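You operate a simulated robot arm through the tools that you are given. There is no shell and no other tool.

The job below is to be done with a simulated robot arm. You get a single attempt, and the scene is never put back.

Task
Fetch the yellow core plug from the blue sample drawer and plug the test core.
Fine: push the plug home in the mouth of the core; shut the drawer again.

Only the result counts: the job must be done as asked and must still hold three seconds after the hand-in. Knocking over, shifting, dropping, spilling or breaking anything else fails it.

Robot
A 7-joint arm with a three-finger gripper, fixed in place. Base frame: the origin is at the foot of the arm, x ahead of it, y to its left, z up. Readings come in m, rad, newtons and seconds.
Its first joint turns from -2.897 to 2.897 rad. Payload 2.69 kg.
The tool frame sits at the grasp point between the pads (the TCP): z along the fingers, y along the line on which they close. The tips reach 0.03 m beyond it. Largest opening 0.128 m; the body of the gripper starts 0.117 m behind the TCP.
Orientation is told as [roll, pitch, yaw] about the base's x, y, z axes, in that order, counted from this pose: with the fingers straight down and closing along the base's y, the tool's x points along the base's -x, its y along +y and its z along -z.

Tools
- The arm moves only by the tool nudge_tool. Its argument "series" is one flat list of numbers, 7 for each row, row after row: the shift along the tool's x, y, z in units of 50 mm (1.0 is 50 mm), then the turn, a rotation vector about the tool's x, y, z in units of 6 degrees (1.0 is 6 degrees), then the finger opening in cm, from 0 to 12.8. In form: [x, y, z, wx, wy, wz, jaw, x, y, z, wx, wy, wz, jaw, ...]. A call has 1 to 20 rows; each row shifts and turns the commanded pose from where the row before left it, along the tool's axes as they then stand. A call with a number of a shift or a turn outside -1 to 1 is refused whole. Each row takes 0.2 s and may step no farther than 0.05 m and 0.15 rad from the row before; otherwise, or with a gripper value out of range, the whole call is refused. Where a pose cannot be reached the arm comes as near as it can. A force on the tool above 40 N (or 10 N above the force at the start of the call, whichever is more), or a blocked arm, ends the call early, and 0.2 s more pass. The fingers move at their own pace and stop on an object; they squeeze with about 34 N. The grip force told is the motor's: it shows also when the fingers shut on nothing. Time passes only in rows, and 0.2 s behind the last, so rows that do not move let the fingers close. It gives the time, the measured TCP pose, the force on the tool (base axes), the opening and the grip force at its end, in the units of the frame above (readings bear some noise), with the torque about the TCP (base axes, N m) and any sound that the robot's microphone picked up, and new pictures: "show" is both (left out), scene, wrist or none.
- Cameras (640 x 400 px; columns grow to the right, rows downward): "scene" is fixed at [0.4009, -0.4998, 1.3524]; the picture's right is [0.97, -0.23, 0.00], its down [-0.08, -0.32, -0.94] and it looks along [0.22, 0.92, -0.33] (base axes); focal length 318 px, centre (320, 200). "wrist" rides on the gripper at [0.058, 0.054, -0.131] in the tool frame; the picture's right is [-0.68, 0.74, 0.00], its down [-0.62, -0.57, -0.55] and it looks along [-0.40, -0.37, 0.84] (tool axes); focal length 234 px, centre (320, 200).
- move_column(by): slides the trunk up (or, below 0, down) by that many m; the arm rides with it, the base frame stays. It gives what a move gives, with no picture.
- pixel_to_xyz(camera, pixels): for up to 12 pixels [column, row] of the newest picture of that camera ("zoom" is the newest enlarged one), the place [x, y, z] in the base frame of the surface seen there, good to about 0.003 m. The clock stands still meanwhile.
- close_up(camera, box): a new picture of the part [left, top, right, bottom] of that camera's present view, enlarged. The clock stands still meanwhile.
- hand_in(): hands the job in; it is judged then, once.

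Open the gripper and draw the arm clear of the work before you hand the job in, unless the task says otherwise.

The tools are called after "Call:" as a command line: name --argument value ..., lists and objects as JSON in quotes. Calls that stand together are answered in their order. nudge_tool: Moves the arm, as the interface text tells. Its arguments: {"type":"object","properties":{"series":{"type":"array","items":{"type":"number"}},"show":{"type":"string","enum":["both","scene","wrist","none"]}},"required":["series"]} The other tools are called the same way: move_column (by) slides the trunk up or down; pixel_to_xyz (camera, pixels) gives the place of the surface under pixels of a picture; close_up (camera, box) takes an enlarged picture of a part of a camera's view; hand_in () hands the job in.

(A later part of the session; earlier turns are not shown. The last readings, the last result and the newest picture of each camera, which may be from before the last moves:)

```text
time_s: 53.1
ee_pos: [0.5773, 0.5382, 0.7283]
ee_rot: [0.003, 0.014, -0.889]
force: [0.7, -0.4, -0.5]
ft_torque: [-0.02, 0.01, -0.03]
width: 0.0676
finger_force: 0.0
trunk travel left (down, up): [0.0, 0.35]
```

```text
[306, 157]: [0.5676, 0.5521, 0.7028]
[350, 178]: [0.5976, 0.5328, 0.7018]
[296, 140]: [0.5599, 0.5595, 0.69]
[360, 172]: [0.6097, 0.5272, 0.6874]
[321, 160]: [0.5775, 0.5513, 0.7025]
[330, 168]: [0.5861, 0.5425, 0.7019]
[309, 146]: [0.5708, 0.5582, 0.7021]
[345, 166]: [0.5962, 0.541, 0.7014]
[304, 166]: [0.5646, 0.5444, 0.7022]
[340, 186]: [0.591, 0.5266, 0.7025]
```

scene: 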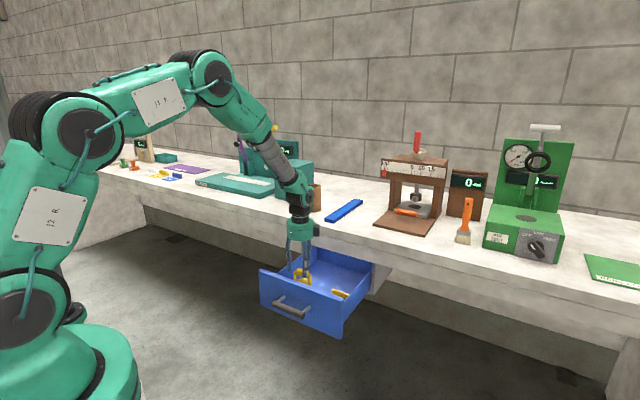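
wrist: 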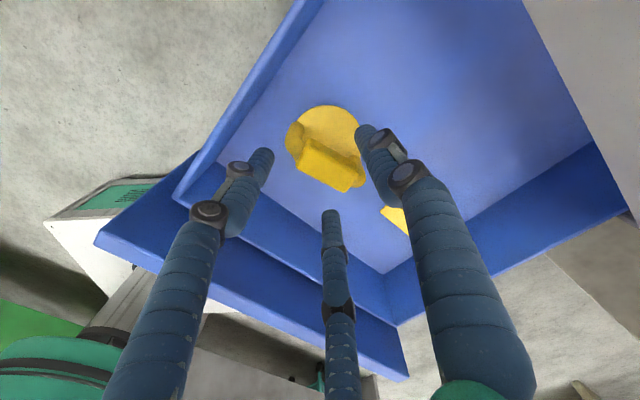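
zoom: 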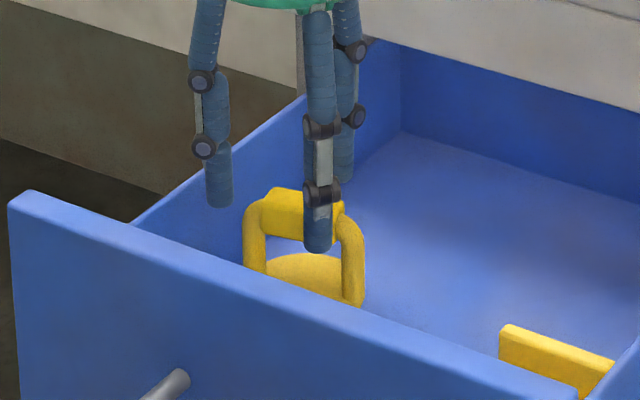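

The grip box is now at (0.581,0.543) with its axis at −34°. The two-finger side only bears on the thin bail rods, so I'll instead take the plug by its round disc with all three fingers: raise, turn 17°, open wide, and check.

Call:
nudge_tool --series '[0, 0, -0.7, 0, 0, 0, 6.8, 0, 0, 0, 0, 0, -0.94, 8, 0, 0, 0, 0, 0, -0.94, 9, 0, 0.11, 0, 0, 0, -0.94, 10.5, 0, 0, 0, 0, 0, 0, 10.5]'

Call:
close_up --camera "wrist" --box '[240, 60, 420, 220]'

```text
time_s: 54.3
ee_pos: [0.5811, 0.5403, 0.7622]
ee_rot: [0.006, 0.012, -0.595]
force: [-0.5, -0.1, -0.3]
ft_torque: [0.02, -0.01, 0.02]
width: 0.1049
finger_force: 0.1
trunk travel left (down, up): [0.0, 0.35]
```

scene: 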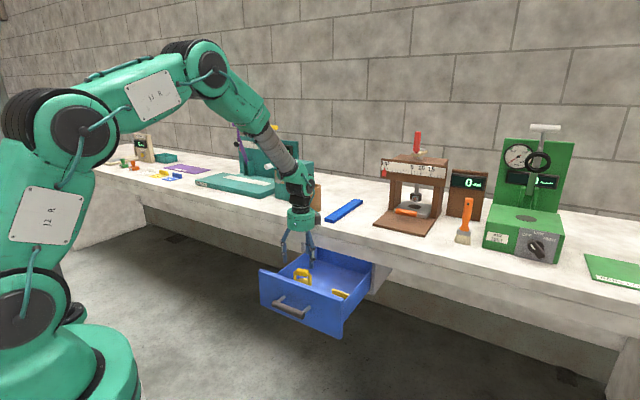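
wrist: 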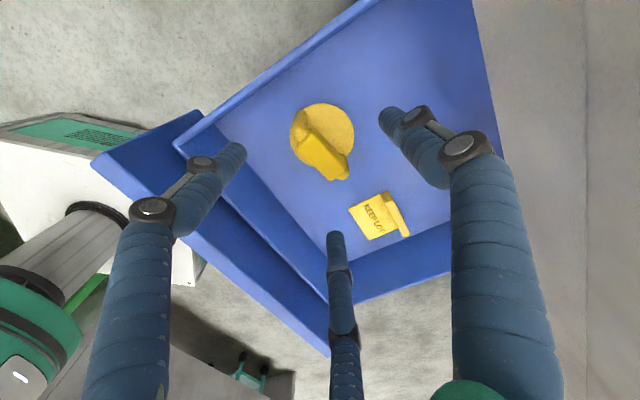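

```text
2.50 times, centred on (330, 140) of wrist
```

zoom: 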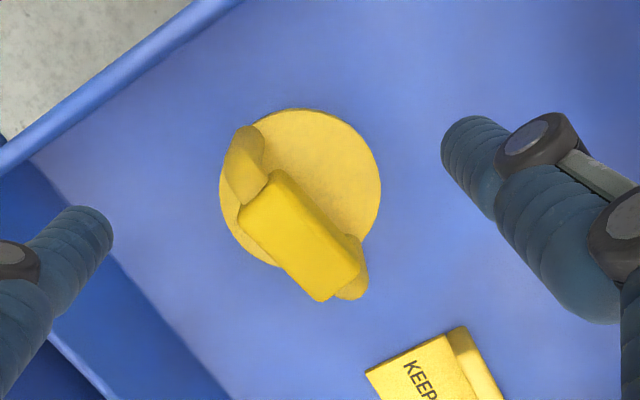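

The bail is now parallel with the tool. I measure the disc's edge and the fingertips for centring.

Call:
pixel_to_xyz --camera "zoom" --pixels '[[300, 114], [376, 190], [352, 140], [224, 200], [265, 258], [360, 235], [250, 232], [300, 235], [105, 225], [448, 150], [270, 118]]'

Call:
pixel_to_xyz --camera "wrist" --pixels '[[237, 148], [335, 237], [385, 115], [325, 95], [355, 135]]'

```text
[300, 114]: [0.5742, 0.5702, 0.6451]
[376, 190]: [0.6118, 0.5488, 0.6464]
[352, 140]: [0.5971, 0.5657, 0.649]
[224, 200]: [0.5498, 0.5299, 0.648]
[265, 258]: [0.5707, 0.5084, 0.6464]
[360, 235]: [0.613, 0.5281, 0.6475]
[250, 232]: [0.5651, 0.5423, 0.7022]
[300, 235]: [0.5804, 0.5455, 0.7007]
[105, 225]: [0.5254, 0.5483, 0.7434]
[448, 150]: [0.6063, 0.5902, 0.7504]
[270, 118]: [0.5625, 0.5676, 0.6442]
```

```text
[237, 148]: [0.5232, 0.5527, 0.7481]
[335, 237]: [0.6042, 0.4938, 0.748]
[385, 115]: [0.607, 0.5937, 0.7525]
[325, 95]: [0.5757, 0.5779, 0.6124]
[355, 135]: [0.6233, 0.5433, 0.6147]
```

The fingers turn out to close concentrically (tips at 120°), so the round disc suits them; disc centre (0.581,0.5395) is within 1 mm of the TCP. I check the left drawer wall's clearance first.

Call:
pixel_to_xyz --camera "wrist" --pixels '[[230, 107], [300, 55], [215, 120], [245, 110], [255, 105], [225, 140], [330, 30], [240, 180]]'

```text
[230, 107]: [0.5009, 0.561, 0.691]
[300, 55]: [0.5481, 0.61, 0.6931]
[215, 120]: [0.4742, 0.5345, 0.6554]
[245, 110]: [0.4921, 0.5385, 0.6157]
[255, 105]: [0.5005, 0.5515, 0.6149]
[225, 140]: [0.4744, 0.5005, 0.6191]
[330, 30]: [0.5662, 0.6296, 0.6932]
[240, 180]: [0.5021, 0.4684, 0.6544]
```

The wall is 14 mm or more clear of the outer finger. I narrow to 8.6 cm and descend to TCP z≈0.668 so that the tips surround the disc.

Call:
nudge_tool --series '[0, 0, 0, 0, 0, 0, 8.6, 0, 0, 0.5, 0, 0, 0, 8.6, 0, 0, 0.5, 0, 0, 0, 8.6, 0, 0, 0.5, 0, 0, 0, 8.6, 0, 0, 0.38, 0, 0, 0, 8.6, 0, 0, 0, 0, 0, 0, 8.6]'

Call:
close_up --camera "wrist" --box '[240, 80, 420, 240]'

Call:
close_up --camera "scene" --box '[265, 230, 345, 300]'

```text
time_s: 55.7
ee_pos: [0.5796, 0.5414, 0.6687]
ee_rot: [0.006, 0.012, -0.596]
force: [0.1, 0.4, 0.1]
ft_torque: [-0.02, 0.0, 0.0]
width: 0.0857
finger_force: 0.0
trunk travel left (down, up): [0.0, 0.35]
```

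scene: 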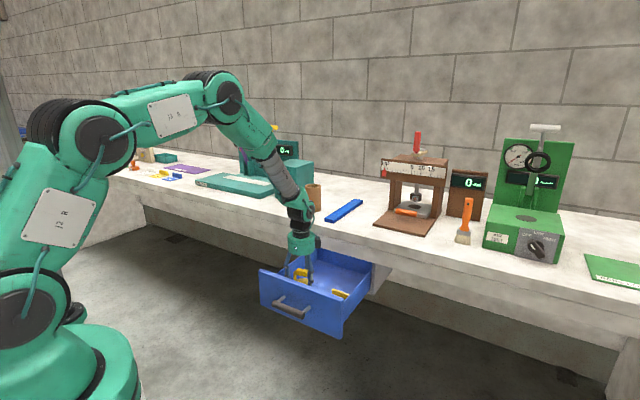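
wrist: 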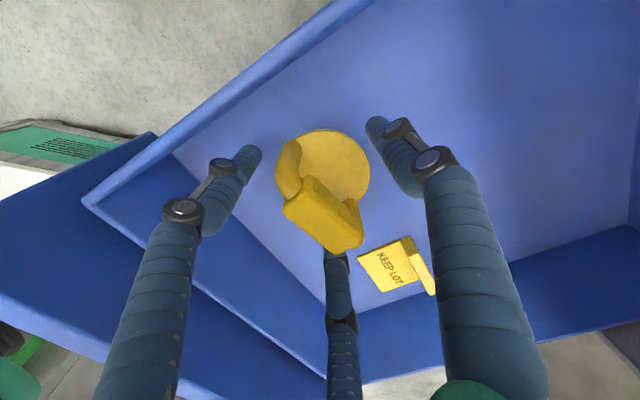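

```text
2.50 times, centred on (330, 160) of wrist
```

zoom: 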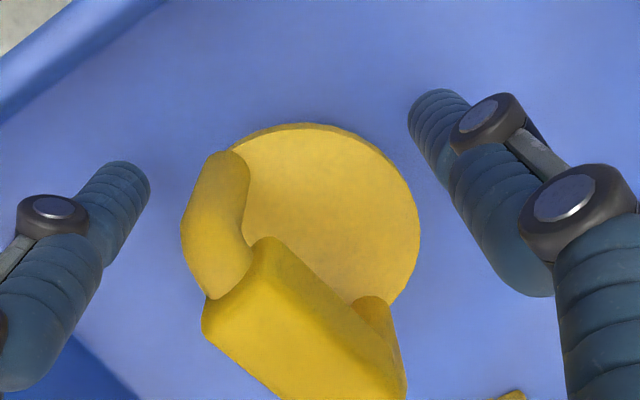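

```text
5.71 times, centred on (305, 265) of scene
```

zoom: 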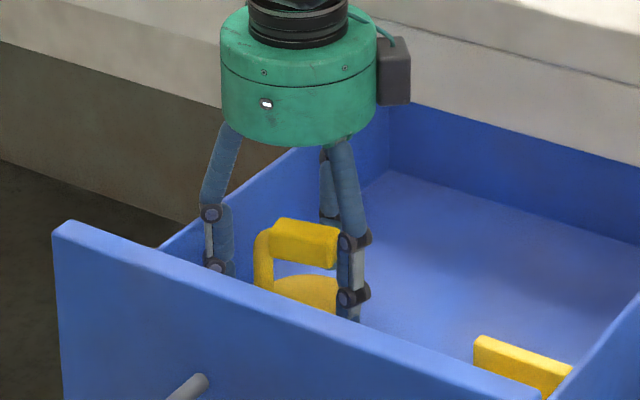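

Fingertips surround the disc with the bail between them. I close slowly until they grip the rim.

Call:
nudge_tool --series '[0, 0, 0, 0, 0, 0, 7.8, 0, 0, 0, 0, 0, 0, 7.2, 0, 0, 0, 0, 0, 0, 6.6, 0, 0, 0, 0, 0, 0, 6.0, 0, 0, 0, 0, 0, 0, 5, 0, 0, 0, 0, 0, 0, 4, 0, 0, 0, 0, 0, 0, 4]'

Call:
close_up --camera "wrist" --box '[240, 80, 420, 240]'

Call:
close_up --camera "scene" --box '[265, 230, 345, 300]'

```text
time_s: 57.3
ee_pos: [0.5795, 0.5414, 0.6687]
ee_rot: [0.006, 0.011, -0.596]
force: [-0.2, 0.3, 1.3]
ft_torque: [-0.05, 0.02, -0.02]
width: 0.0676
finger_force: 34.3
trunk travel left (down, up): [0.0, 0.35]
```

scene: 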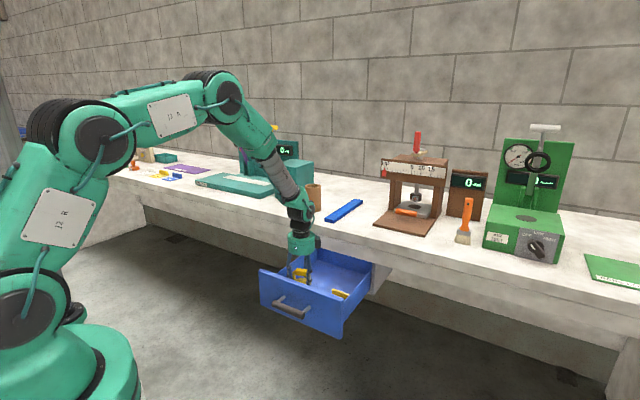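
wrist: 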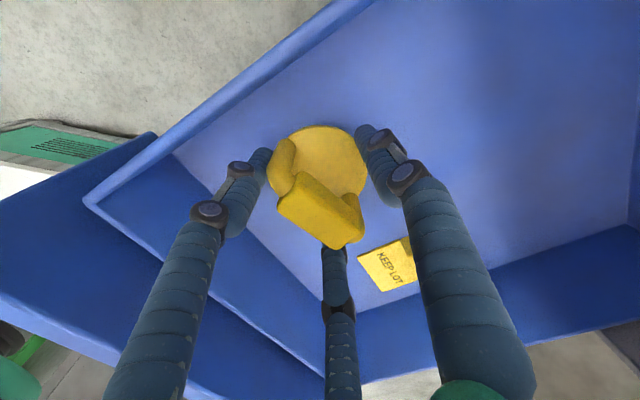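

```text
2.50 times, centred on (330, 160) of wrist
```

zoom: 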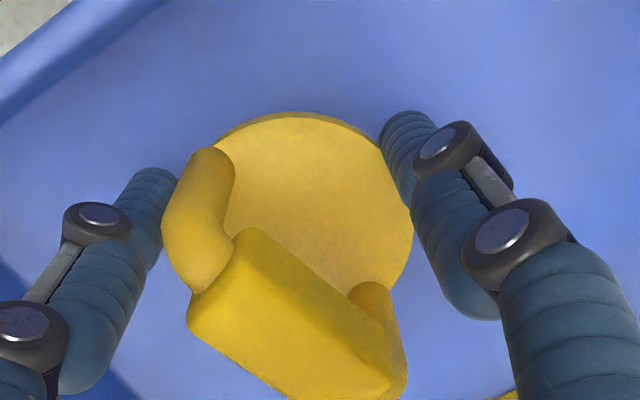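

```text
5.71 times, centred on (305, 265) of scene
```

zoom: 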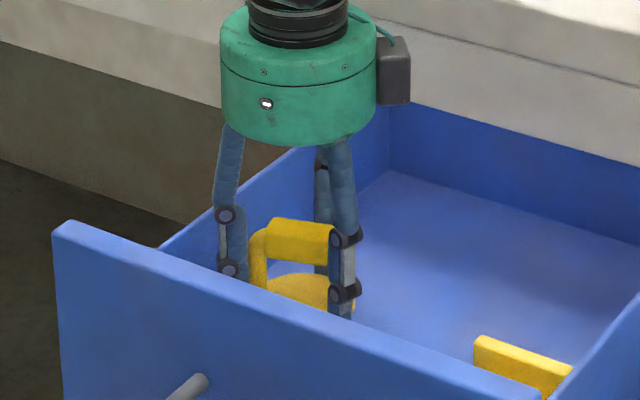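

The rim is gripped at 67.6 mm with 34 N. I lift slowly 3 cm and check for slip.

Call:
nudge_tool --series '[0, 0, -0.1, 0, 0, 0, 4, 0, 0, -0.1, 0, 0, 0, 4, 0, 0, -0.1, 0, 0, 0, 4, 0, 0, -0.15, 0, 0, 0, 4, 0, 0, -0.15, 0, 0, 0, 4, 0, 0, 0, 0, 0, 0, 4]'

Call:
close_up --camera "wrist" --box '[240, 80, 420, 240]'

Call:
close_up --camera "scene" --box '[265, 230, 345, 300]'

```text
time_s: 58.7
ee_pos: [0.58, 0.5404, 0.6987]
ee_rot: [0.005, 0.013, -0.595]
force: [0.4, -0.1, -1.1]
ft_torque: [0.05, -0.01, -0.01]
width: 0.0676
finger_force: 33.6
trunk travel left (down, up): [0.0, 0.35]
```

scene: 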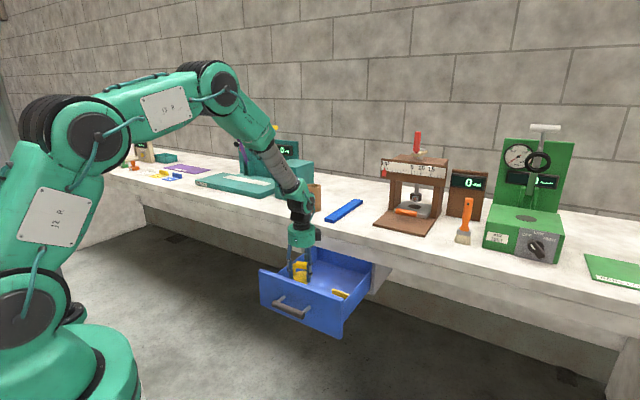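
wrist: 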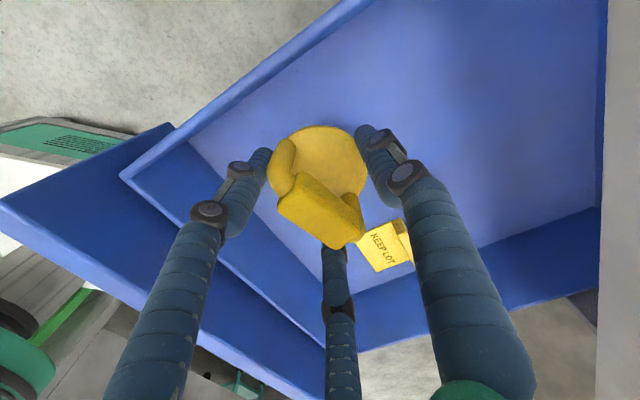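

```text
2.50 times, centred on (330, 160) of wrist
```

zoom: 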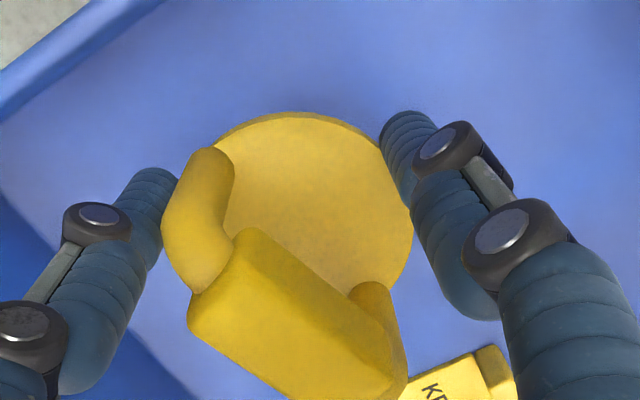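

```text
5.71 times, centred on (305, 265) of scene
```

zoom: 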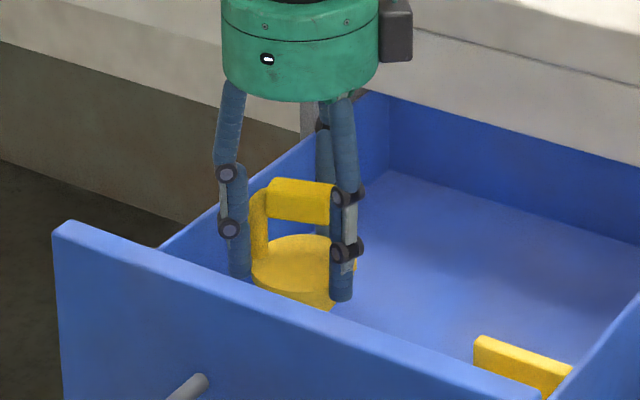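

No slip, and the plug hangs level. I lift another 12 cm clear of the drawer and look at its profile.

Call:
nudge_tool --series '[0, 0, -0.4, 0, 0, 0, 4, 0, 0, -0.5, 0, 0, 0, 4, 0, 0, -0.5, 0, 0, 0, 4, 0, 0, -0.5, 0, 0, 0, 4, 0, 0, -0.5, 0, 0, 0, 4, 0, 0, 0, 0, 0, 0, 4]'

Call:
close_up --camera "scene" --box '[265, 190, 345, 270]'

```text
time_s: 60.1
ee_pos: [0.5799, 0.5419, 0.8198]
ee_rot: [0.006, 0.012, -0.595]
force: [0.0, 0.5, -0.7]
ft_torque: [0.0, 0.02, 0.02]
width: 0.0675
finger_force: 33.7
trunk travel left (down, up): [0.0, 0.35]
```

scene: 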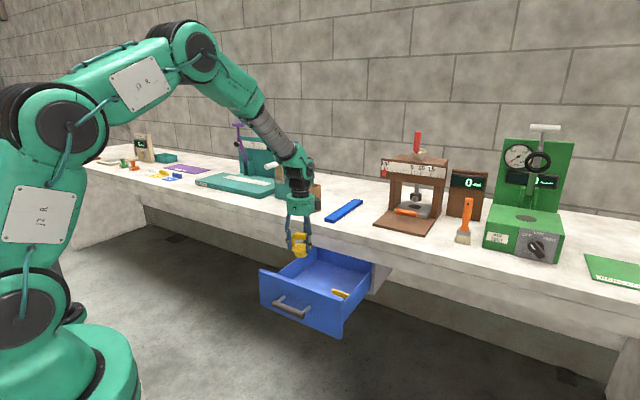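
wrist: 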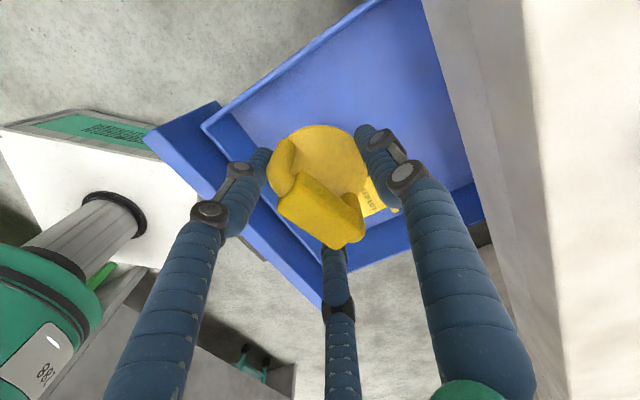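

```text
5.00 times, centred on (305, 230) of scene
```

zoom: 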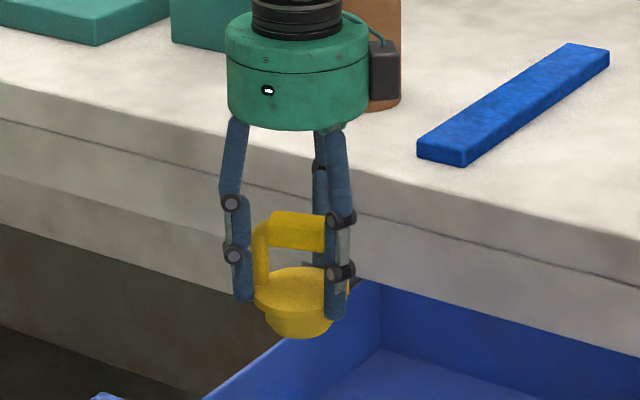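

The plug shows a flange and a narrower spigot beneath it. I measure where the disc sits relative to the TCP.

Call:
pixel_to_xyz --camera "wrist" --pixels '[[320, 127], [340, 131], [302, 130], [357, 145], [366, 170], [363, 185], [272, 175], [280, 195], [345, 133], [300, 155]]'

Call:
pixel_to_xyz --camera "zoom" --pixels '[[290, 300], [290, 315], [290, 335], [270, 325], [325, 325], [290, 270]]'

Call:
close_up --camera "scene" --box '[290, 225, 320, 260]'

```text
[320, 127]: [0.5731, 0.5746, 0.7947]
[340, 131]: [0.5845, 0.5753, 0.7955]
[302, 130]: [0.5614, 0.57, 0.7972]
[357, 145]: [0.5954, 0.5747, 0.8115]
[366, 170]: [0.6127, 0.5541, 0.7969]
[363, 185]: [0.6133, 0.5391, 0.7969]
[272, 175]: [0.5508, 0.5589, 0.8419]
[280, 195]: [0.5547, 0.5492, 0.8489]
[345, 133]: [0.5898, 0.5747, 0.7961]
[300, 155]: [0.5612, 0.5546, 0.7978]
```

```text
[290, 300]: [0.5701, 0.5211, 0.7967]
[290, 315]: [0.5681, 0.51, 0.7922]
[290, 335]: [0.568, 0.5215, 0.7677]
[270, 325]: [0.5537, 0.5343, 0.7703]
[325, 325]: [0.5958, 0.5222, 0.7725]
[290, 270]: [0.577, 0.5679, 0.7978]
```

```text
11.43 times, centred on (305, 242) of scene
```

zoom: 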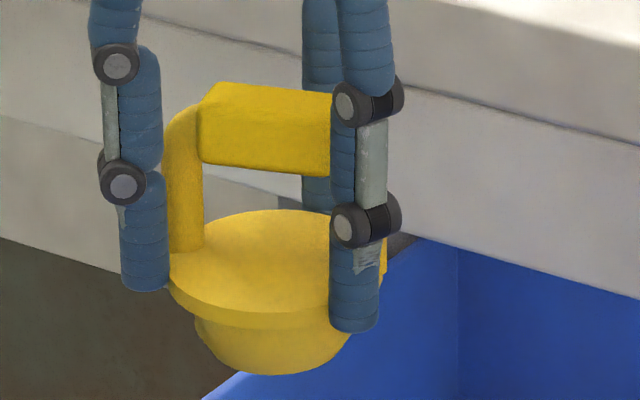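

Disc centre is within about 1 mm of the TCP and its top 23 mm below it; the spigot bottom is 54 mm below. I raise the trunk, lift, remove the 0.7° lean, and carry the plug high over to a point short of the core.

Call:
move_column --by 0.15

Call:
nudge_tool --series '[0, 0, -0.5, 0.05, -0.11, 0, 4, 0, 0, -0.5, 0, 0, 0, 4, 0, 0, -0.5, 0, 0, 0, 4, 0, 0, -0.5, 0, 0, 0, 4, 0.15, 0.6, 0, 0, 0, 0, 4, 0.15, 0.6, 0, 0, 0, 0, 4, 0.15, 0.7, 0, 0, 0, 0, 4, 0.15, 0.7, 0, 0, 0, 0, 4, 0.15, 0.7, 0, 0, 0, 0, 4, 0.15, 0.7, 0, 0, 0, 0, 4, 0, 0, 0, 0, 0, 0, 4]'

Call:
close_up --camera "scene" --box '[265, 130, 365, 230]'

```text
time_s: 61.9
ee_pos: [0.5797, 0.5419, 0.9695]
ee_rot: [0.005, 0.014, -0.595]
force: [-0.5, -1.0, 0.2]
ft_torque: [0.0, -0.02, -0.02]
width: 0.0673
finger_force: 33.7
trunk travel left (down, up): [-0.15, 0.2]
```

```text
time_s: 64.3
ee_pos: [0.6558, 0.7318, 1.0702]
ee_rot: [-0.001, 0.0, -0.594]
force: [0.6, -0.4, -1.4]
ft_torque: [-0.04, 0.05, -0.01]
width: 0.0675
finger_force: 33.8
trunk travel left (down, up): [-0.15, 0.2]
```

scene: 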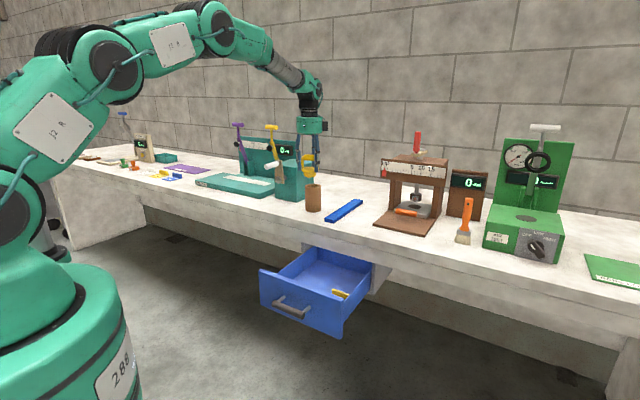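
wrist: 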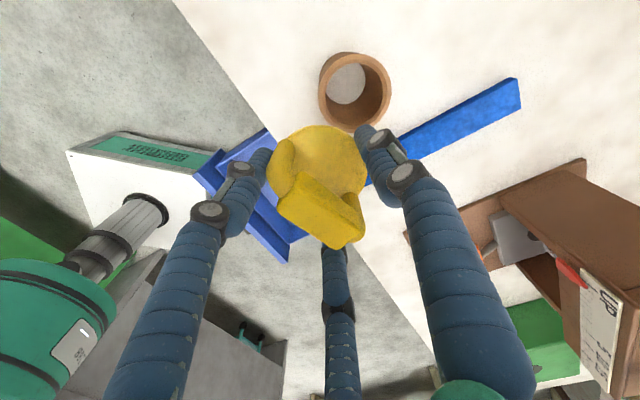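

```text
4.00 times, centred on (315, 180) of scene
```

zoom: 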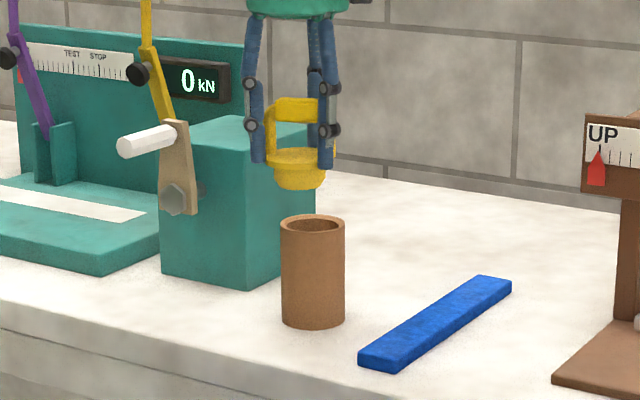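

Plug and core are both in the wrist view: disc around (318,175), core rim at (354,90). I measure both in the same picture for the final offset.

Call:
close_up --camera "wrist" --box '[260, 40, 420, 180]'

Call:
pixel_to_xyz --camera "wrist" --pixels '[[387, 90], [324, 92], [354, 58], [355, 120], [377, 67], [333, 68], [333, 113], [376, 115], [318, 127], [345, 135], [300, 130], [363, 165]]'

```text
2.86 times, centred on (340, 110) of wrist
```

zoom: 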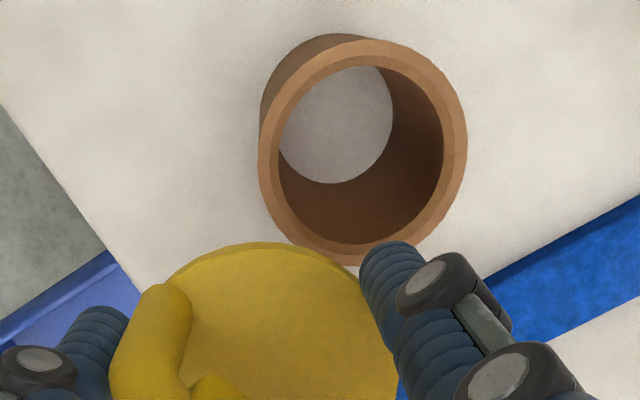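

```text
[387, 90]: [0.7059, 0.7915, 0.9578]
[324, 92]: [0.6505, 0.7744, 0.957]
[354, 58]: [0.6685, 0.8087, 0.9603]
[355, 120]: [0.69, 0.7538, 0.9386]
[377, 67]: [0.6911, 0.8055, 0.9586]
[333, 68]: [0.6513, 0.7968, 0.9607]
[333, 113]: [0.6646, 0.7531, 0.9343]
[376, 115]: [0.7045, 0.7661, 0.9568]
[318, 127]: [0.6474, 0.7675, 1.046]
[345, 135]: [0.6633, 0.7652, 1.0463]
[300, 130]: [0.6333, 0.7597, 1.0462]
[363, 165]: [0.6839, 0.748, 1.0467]
```

The core centre comes to (0.678,0.779) and the plug is centred within ~1 mm of the TCP. I move over the core and lower to just above the rim, then look.

Call:
nudge_tool --series '[0.05, 0.34, 0, 0, 0, 0, 4, 0.05, 0.34, 0, 0, 0, 0, 4, 0.048, 0.326, 0, 0, 0, 0, 4, 0, 0, 0.4, 0, 0, 0, 4, 0, 0, 0.4, 0, 0, 0, 4, 0, 0, 0.1, 0, 0, 0, 4, 0, 0, 0, 0, 0, 0, 4]'

Call:
close_up --camera "scene" --box '[285, 150, 345, 220]'

Call:
close_up --camera "wrist" --box '[240, 80, 420, 240]'

```text
time_s: 65.9
ee_pos: [0.6767, 0.7789, 1.025]
ee_rot: [-0.001, 0.003, -0.595]
force: [0.7, 0.4, -0.8]
ft_torque: [0.01, 0.0, -0.02]
width: 0.0673
finger_force: 34.3
trunk travel left (down, up): [-0.15, 0.2]
```

scene: 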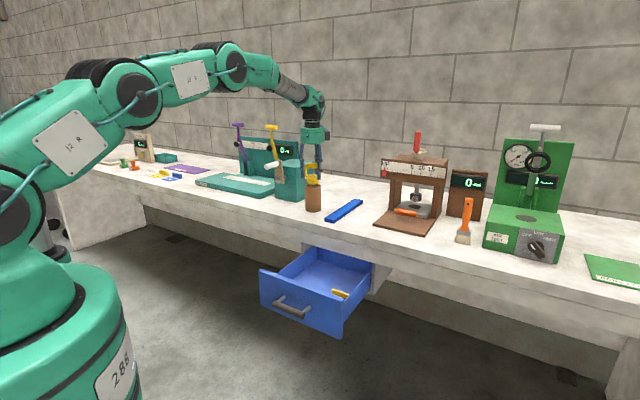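
wrist: 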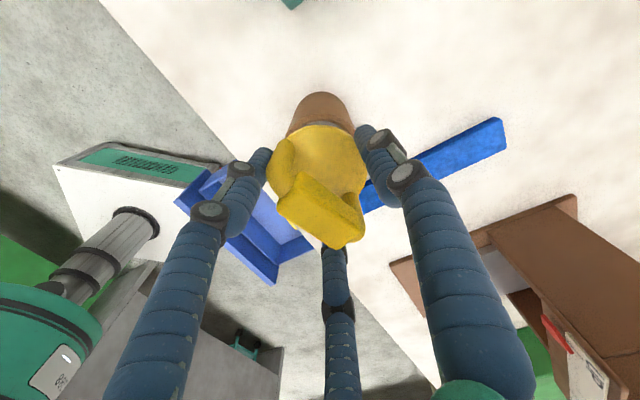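

```text
5.71 times, centred on (315, 185) of scene
```

zoom: 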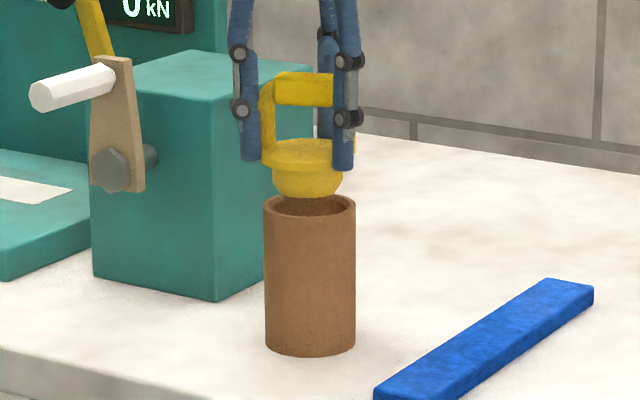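

```text
2.50 times, centred on (330, 160) of wrist
```

zoom: 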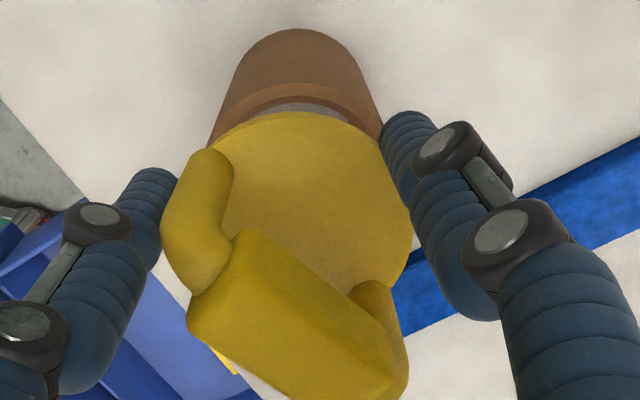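

Plug and core line up to about 1 mm (plug slightly left of the core in the scene view). I correct by ~1.6 mm and lower 25 mm in 5 mm steps, watching the force.

Call:
nudge_tool --series '[-0.032, -0.01, 0, 0, 0, 0, 4, 0, 0, 0.1, 0, 0, 0, 4, 0, 0, 0.1, 0, 0, 0, 4, 0, 0, 0.1, 0, 0, 0, 4, 0, 0, 0.1, 0, 0, 0, 4, 0, 0, 0.1, 0, 0, 0, 4, 0, 0, 0, 0, 0, 0, 4]'

Call:
close_up --camera "scene" --box '[285, 150, 345, 220]'

Call:
close_up --camera "wrist" --box '[240, 80, 420, 240]'

```text
time_s: 67.5
ee_pos: [0.6777, 0.7788, 1.001]
ee_rot: [0.003, 0.0, -0.595]
force: [0.0, -0.7, -0.6]
ft_torque: [0.03, -0.01, -0.02]
width: 0.0676
finger_force: 33.5
trunk travel left (down, up): [-0.15, 0.2]
```

scene: 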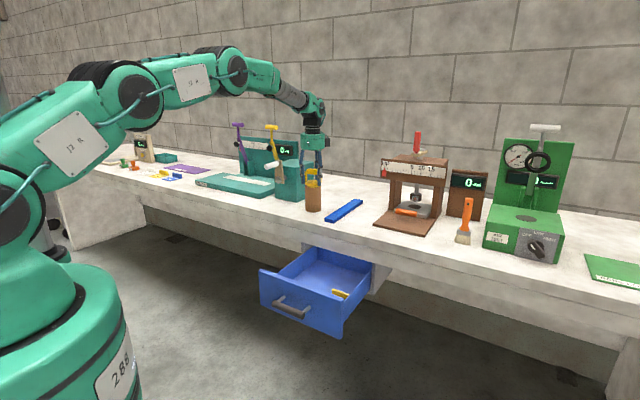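
wrist: 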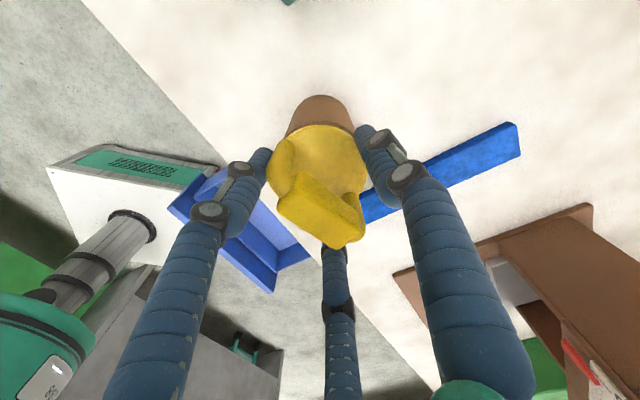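

```text
5.71 times, centred on (315, 185) of scene
```

zoom: 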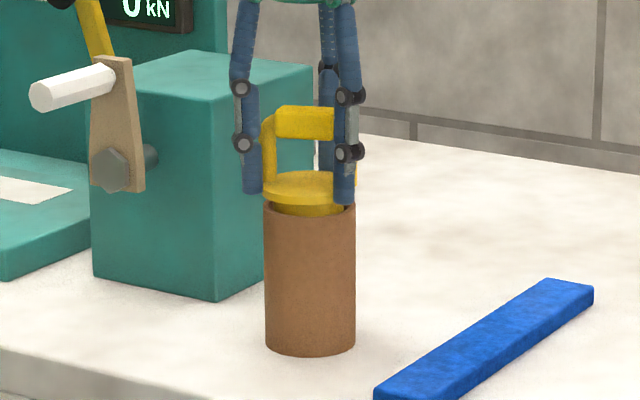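

```text
2.50 times, centred on (330, 160) of wrist
```

zoom: 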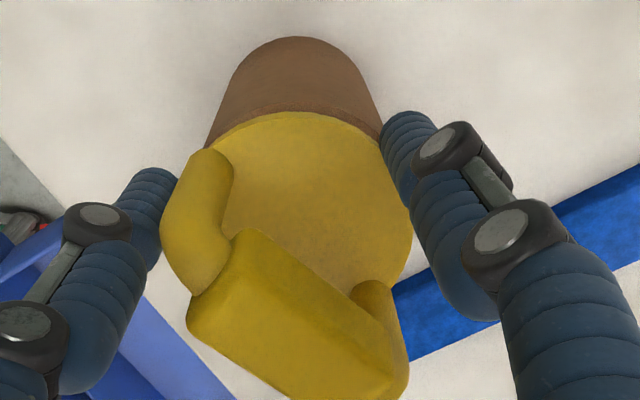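

The spigot has entered the mouth with no force. I lower a further 7 mm in fine steps so that the fingertips stay just above the rim.

Call:
nudge_tool --series '[0, 0, 0.05, 0, 0, 0, 4, 0, 0, 0.05, 0, 0, 0, 4, 0, 0, 0.04, 0, 0, 0, 4, 0, 0, 0, 0, 0, 0, 4]'

Call:
close_up --camera "scene" --box '[295, 160, 335, 215]'

```text
time_s: 68.5
ee_pos: [0.6783, 0.7761, 0.9931]
ee_rot: [0.001, 0.0, -0.597]
force: [0.5, 0.3, -1.4]
ft_torque: [-0.01, -0.01, -0.02]
width: 0.0673
finger_force: 34.1
trunk travel left (down, up): [-0.15, 0.2]
```

scene: 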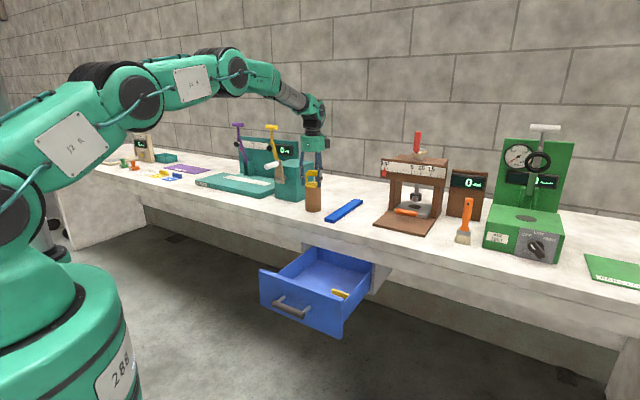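
wrist: 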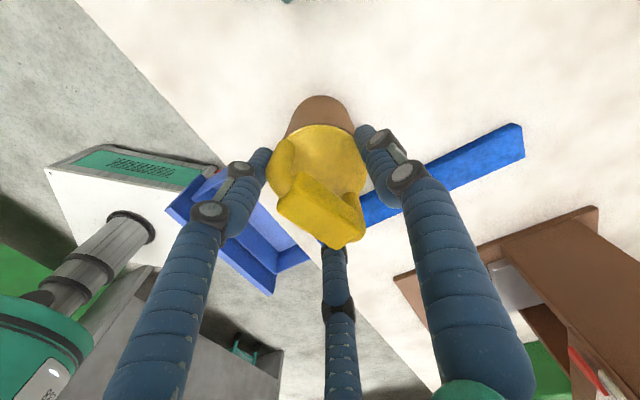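

```text
7.27 times, centred on (315, 188) of scene
```

zoom: 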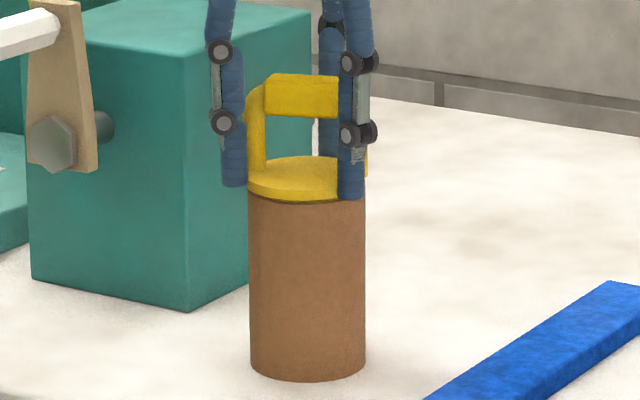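

It is nearly seated, still without force. I open the fingers slowly and watch that the core stays put.

Call:
nudge_tool --series '[0, 0, 0, 0, 0, 0, 6.9, 0, 0, 0, 0, 0, 0, 7.4, 0, 0, 0, 0, 0, 0, 8, 0, 0, 0, 0, 0, 0, 9, 0, 0, 0, 0, 0, 0, 9]'

Call:
close_up --camera "scene" --box '[295, 160, 335, 215]'

Call:
close_up --camera "wrist" --box '[240, 80, 420, 260]'

```text
time_s: 69.7
ee_pos: [0.6781, 0.7772, 0.9952]
ee_rot: [0.0, 0.001, -0.595]
force: [0.1, 0.3, -0.1]
ft_torque: [0.01, -0.02, -0.03]
width: 0.0899
finger_force: 0.1
trunk travel left (down, up): [-0.15, 0.2]
```

scene: 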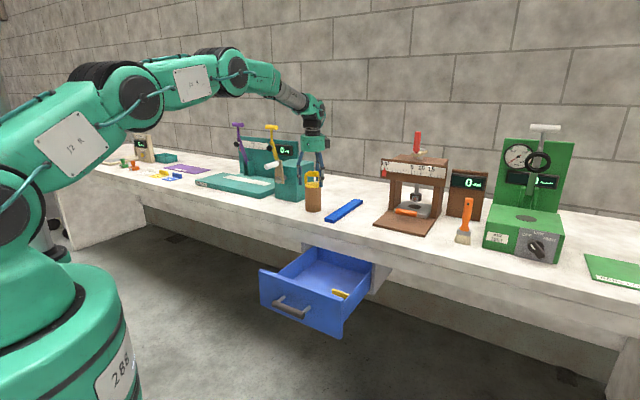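
wrist: 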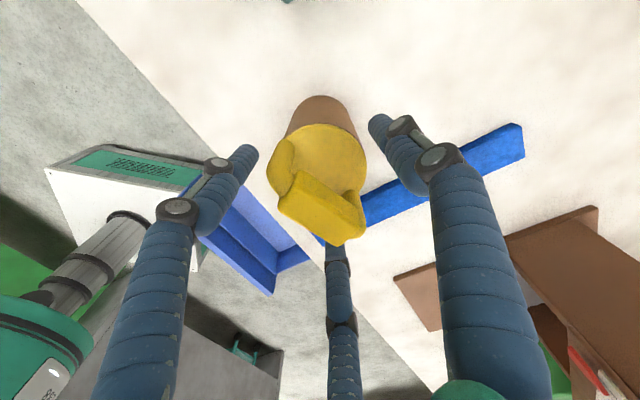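

```text
7.27 times, centred on (315, 188) of scene
```

zoom: 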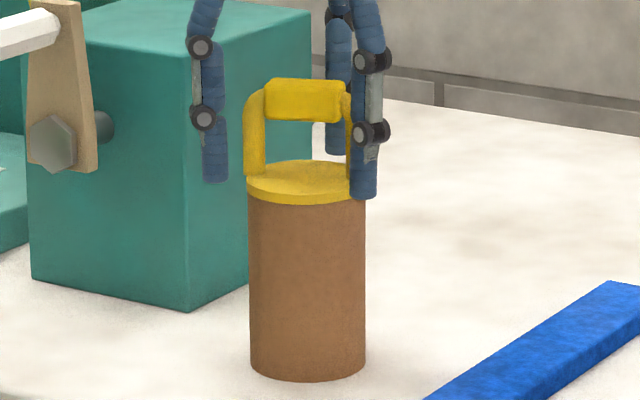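

```text
2.22 times, centred on (330, 170) of wrist
```

zoom: 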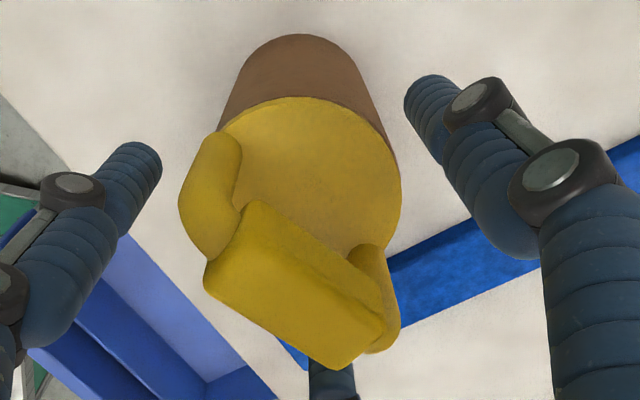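

The flange appears to sit on the rim. I raise the tool 10 cm clear of the bail, close the fingers, and measure the flange height.

Call:
nudge_tool --series '[0, 0, -0.4, 0, 0, 0, 9, 0, 0, -0.5, 0, 0, 0, 9, 0, 0, -0.6, 0, 0, 0, 9, 0, 0, -0.6, 0, 0, 0, 6, 0, 0, 0, 0, 0, 0, 2, 0, 0, 0, 0, 0, 0, 0, 0, 0, 0, 0, 0, 0, 0]'

Call:
close_up --camera "scene" --box '[295, 160, 335, 215]'

Call:
close_up --camera "wrist" --box '[240, 60, 420, 240]'

```text
time_s: 71.3
ee_pos: [0.678, 0.7783, 1.0986]
ee_rot: [-0.001, -0.001, -0.595]
force: [-0.4, 0.5, -1.0]
ft_torque: [-0.01, -0.03, 0.01]
width: 0.0022
finger_force: 31.3
trunk travel left (down, up): [-0.15, 0.2]
```

scene: 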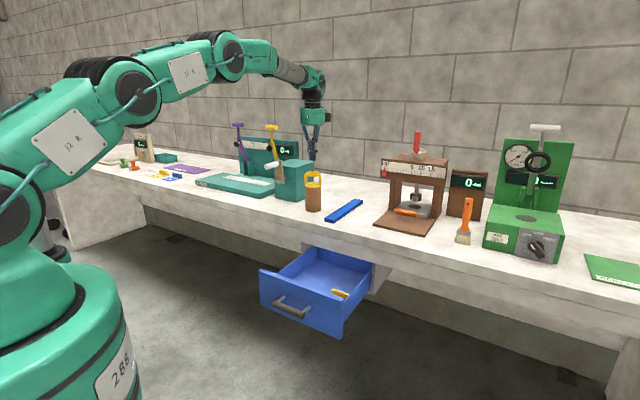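
wrist: 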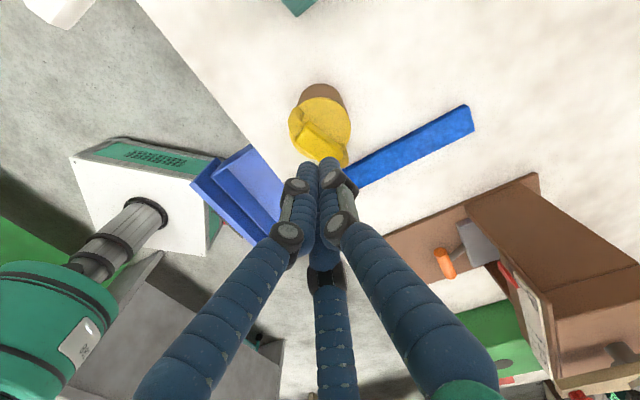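

```text
7.27 times, centred on (315, 188) of scene
```

zoom: 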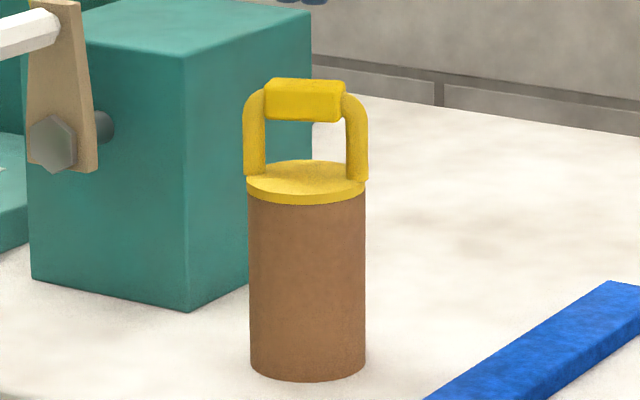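

```text
2.22 times, centred on (330, 150) of wrist
```

zoom: 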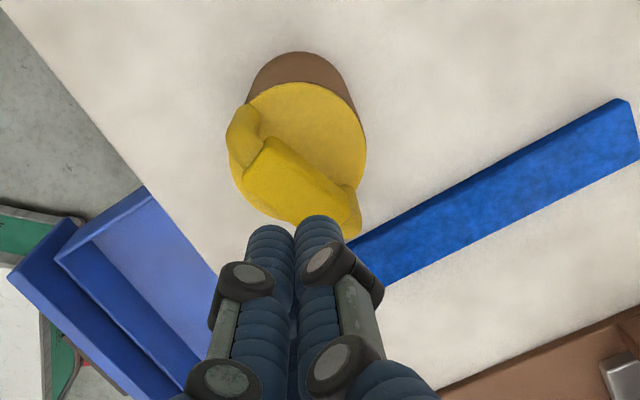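

The plug sits in the core, the flange on the rim. I measure the flange and bail top, then push down to make sure it is home.

Call:
pixel_to_xyz --camera "wrist" --pixels '[[325, 105], [340, 120], [345, 130], [321, 143], [310, 135], [330, 150], [316, 125]]'

Call:
pixel_to_xyz --camera "scene" --pixels '[[313, 184], [310, 184], [313, 187], [313, 189], [313, 190], [313, 173], [315, 172], [313, 210]]'

```text
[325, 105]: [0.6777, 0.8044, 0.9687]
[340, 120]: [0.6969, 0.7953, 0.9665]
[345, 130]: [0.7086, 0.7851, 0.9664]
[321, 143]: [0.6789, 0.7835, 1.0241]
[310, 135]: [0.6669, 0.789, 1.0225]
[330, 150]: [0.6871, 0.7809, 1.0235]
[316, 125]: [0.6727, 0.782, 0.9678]
```

```text
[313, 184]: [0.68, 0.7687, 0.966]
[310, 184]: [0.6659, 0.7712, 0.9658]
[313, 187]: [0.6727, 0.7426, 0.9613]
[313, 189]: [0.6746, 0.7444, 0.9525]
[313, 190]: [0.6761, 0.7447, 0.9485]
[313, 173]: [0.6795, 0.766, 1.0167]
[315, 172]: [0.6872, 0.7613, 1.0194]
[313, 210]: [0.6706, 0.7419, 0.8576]
```

The flange top reads ≈0.966–0.968, perhaps a millimetre or two above fully home. I bring the closed fingertips down onto the bail's middle and press in small steps.

Call:
nudge_tool --series '[0, 0, 0.4, 0, 0, 0, 0, 0, 0, 0.3, 0, 0, 0, 0, 0, 0, 0.06, 0, 0, 0, 0, 0, 0, 0.06, 0, 0, 0, 0, 0, 0, 0.06, 0, 0, 0, 0, 0, 0, 0, 0, 0, 0, 0]'

Call:
close_up --camera "scene" --box '[295, 150, 335, 215]'

```text
time_s: 72.7
ee_pos: [0.6777, 0.777, 1.0541]
ee_rot: [0.001, 0.001, -0.595]
force: [-0.3, 0.3, 0.6]
ft_torque: [0.01, 0.01, -0.01]
width: 0.002
finger_force: 31.1
trunk travel left (down, up): [-0.15, 0.2]
```

scene: 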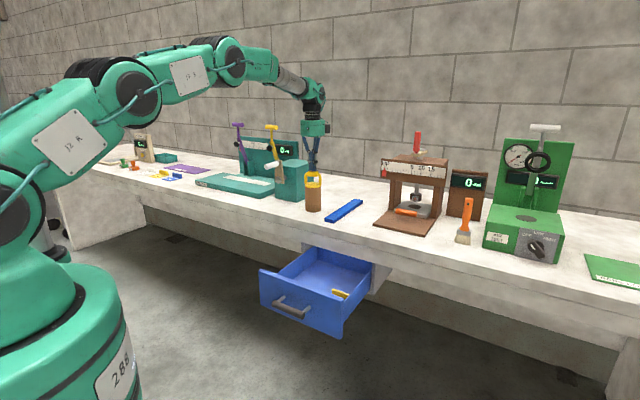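
wrist: 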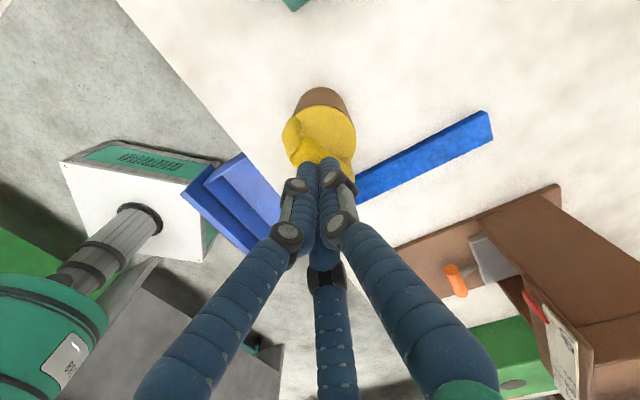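

```text
6.15 times, centred on (315, 182) of scene
```

zoom: 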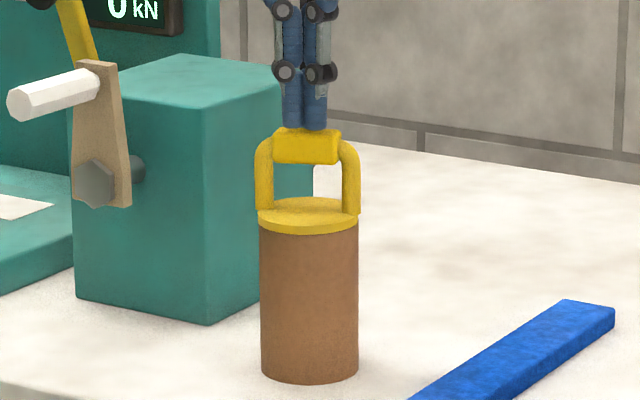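

The fingertips are right over the bail's middle, not yet pressing. I go on in 1.5–2 mm steps until the force builds.

Call:
nudge_tool --series '[0, 0, 0.04, 0, 0, 0, 0, 0, 0, 0.03, 0, 0, 0, 0, 0, 0, 0.03, 0, 0, 0, 0, 0, 0, 0, 0, 0, 0, 0]' --show "none"

```text
time_s: 73.7
ee_pos: [0.6776, 0.777, 1.0507]
ee_rot: [0.002, -0.001, -0.595]
force: [-1.3, 1.1, 8.4]
ft_torque: [-0.11, -0.05, -0.06]
width: 0.0021
finger_force: 31.8
trunk travel left (down, up): [-0.15, 0.2]
```

Contact: 8 N at z≈1.051. I press on in 1 mm steps.

Call:
nudge_tool --series '[0, 0, 0.02, 0, 0, 0, 0, 0, 0, 0.02, 0, 0, 0, 0, 0, 0, 0, 0, 0, 0, 0]' --show "none"

```text
time_s: 74.5
ee_pos: [0.6788, 0.7751, 1.05]
ee_rot: [0.004, 0.0, -0.595]
force: [0.3, 2.5, 21.8]
ft_torque: [-0.1, -0.08, -0.02]
width: 0.0061
finger_force: 31.1
trunk travel left (down, up): [-0.15, 0.2]
```

Force has risen to 22 N with hardly any travel. I press a little more to be sure it is home.

Call:
nudge_tool --series '[0, 0, 0.02, 0, 0, 0, 0, 0, 0, 0.015, 0, 0, 0, 0, 0, 0, 0, 0, 0, 0, 0]'

Call:
close_up --camera "scene" --box '[295, 165, 335, 215]'

Call:
pixel_to_xyz --camera "scene" --pixels '[[313, 184], [310, 184], [317, 184], [313, 183], [308, 184]]'

```text
time_s: 75.4
ee_pos: [0.6787, 0.7771, 1.0519]
ee_rot: [0.007, 0.001, -0.595]
force: [-2.9, -1.6, 8.5]
ft_torque: [-0.1, -0.02, -0.03]
width: 0.002
finger_force: 31.0
trunk travel left (down, up): [-0.15, 0.2]
stopped in row 3: the force on the tool passed its limit at 41 N (the readings are from after the stop); the commanded pose is now the measured one
```

scene: 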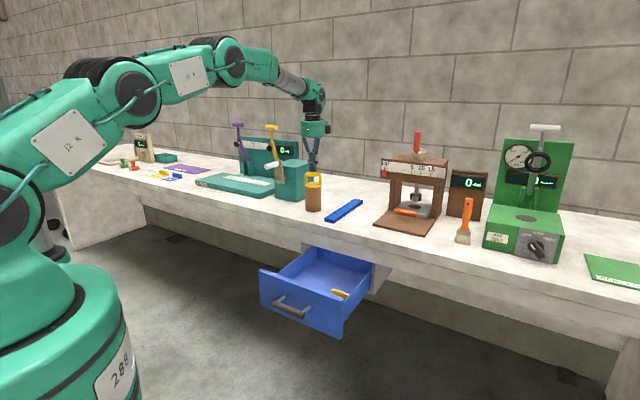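
wrist: 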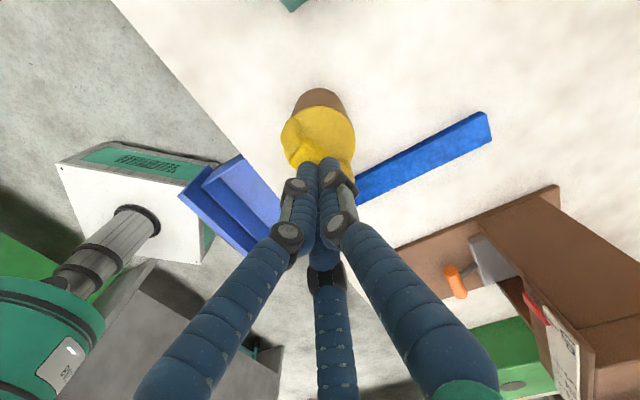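

```text
8.00 times, centred on (315, 190) of scene
```

zoom: 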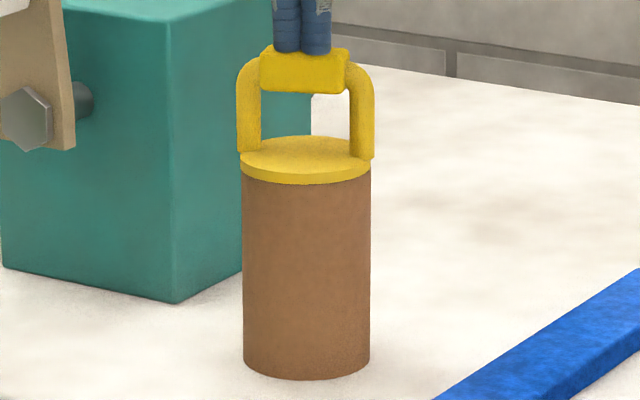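

```text
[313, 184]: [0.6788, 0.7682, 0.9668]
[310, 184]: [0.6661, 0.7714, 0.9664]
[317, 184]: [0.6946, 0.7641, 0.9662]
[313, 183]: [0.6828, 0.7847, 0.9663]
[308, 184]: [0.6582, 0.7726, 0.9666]
```

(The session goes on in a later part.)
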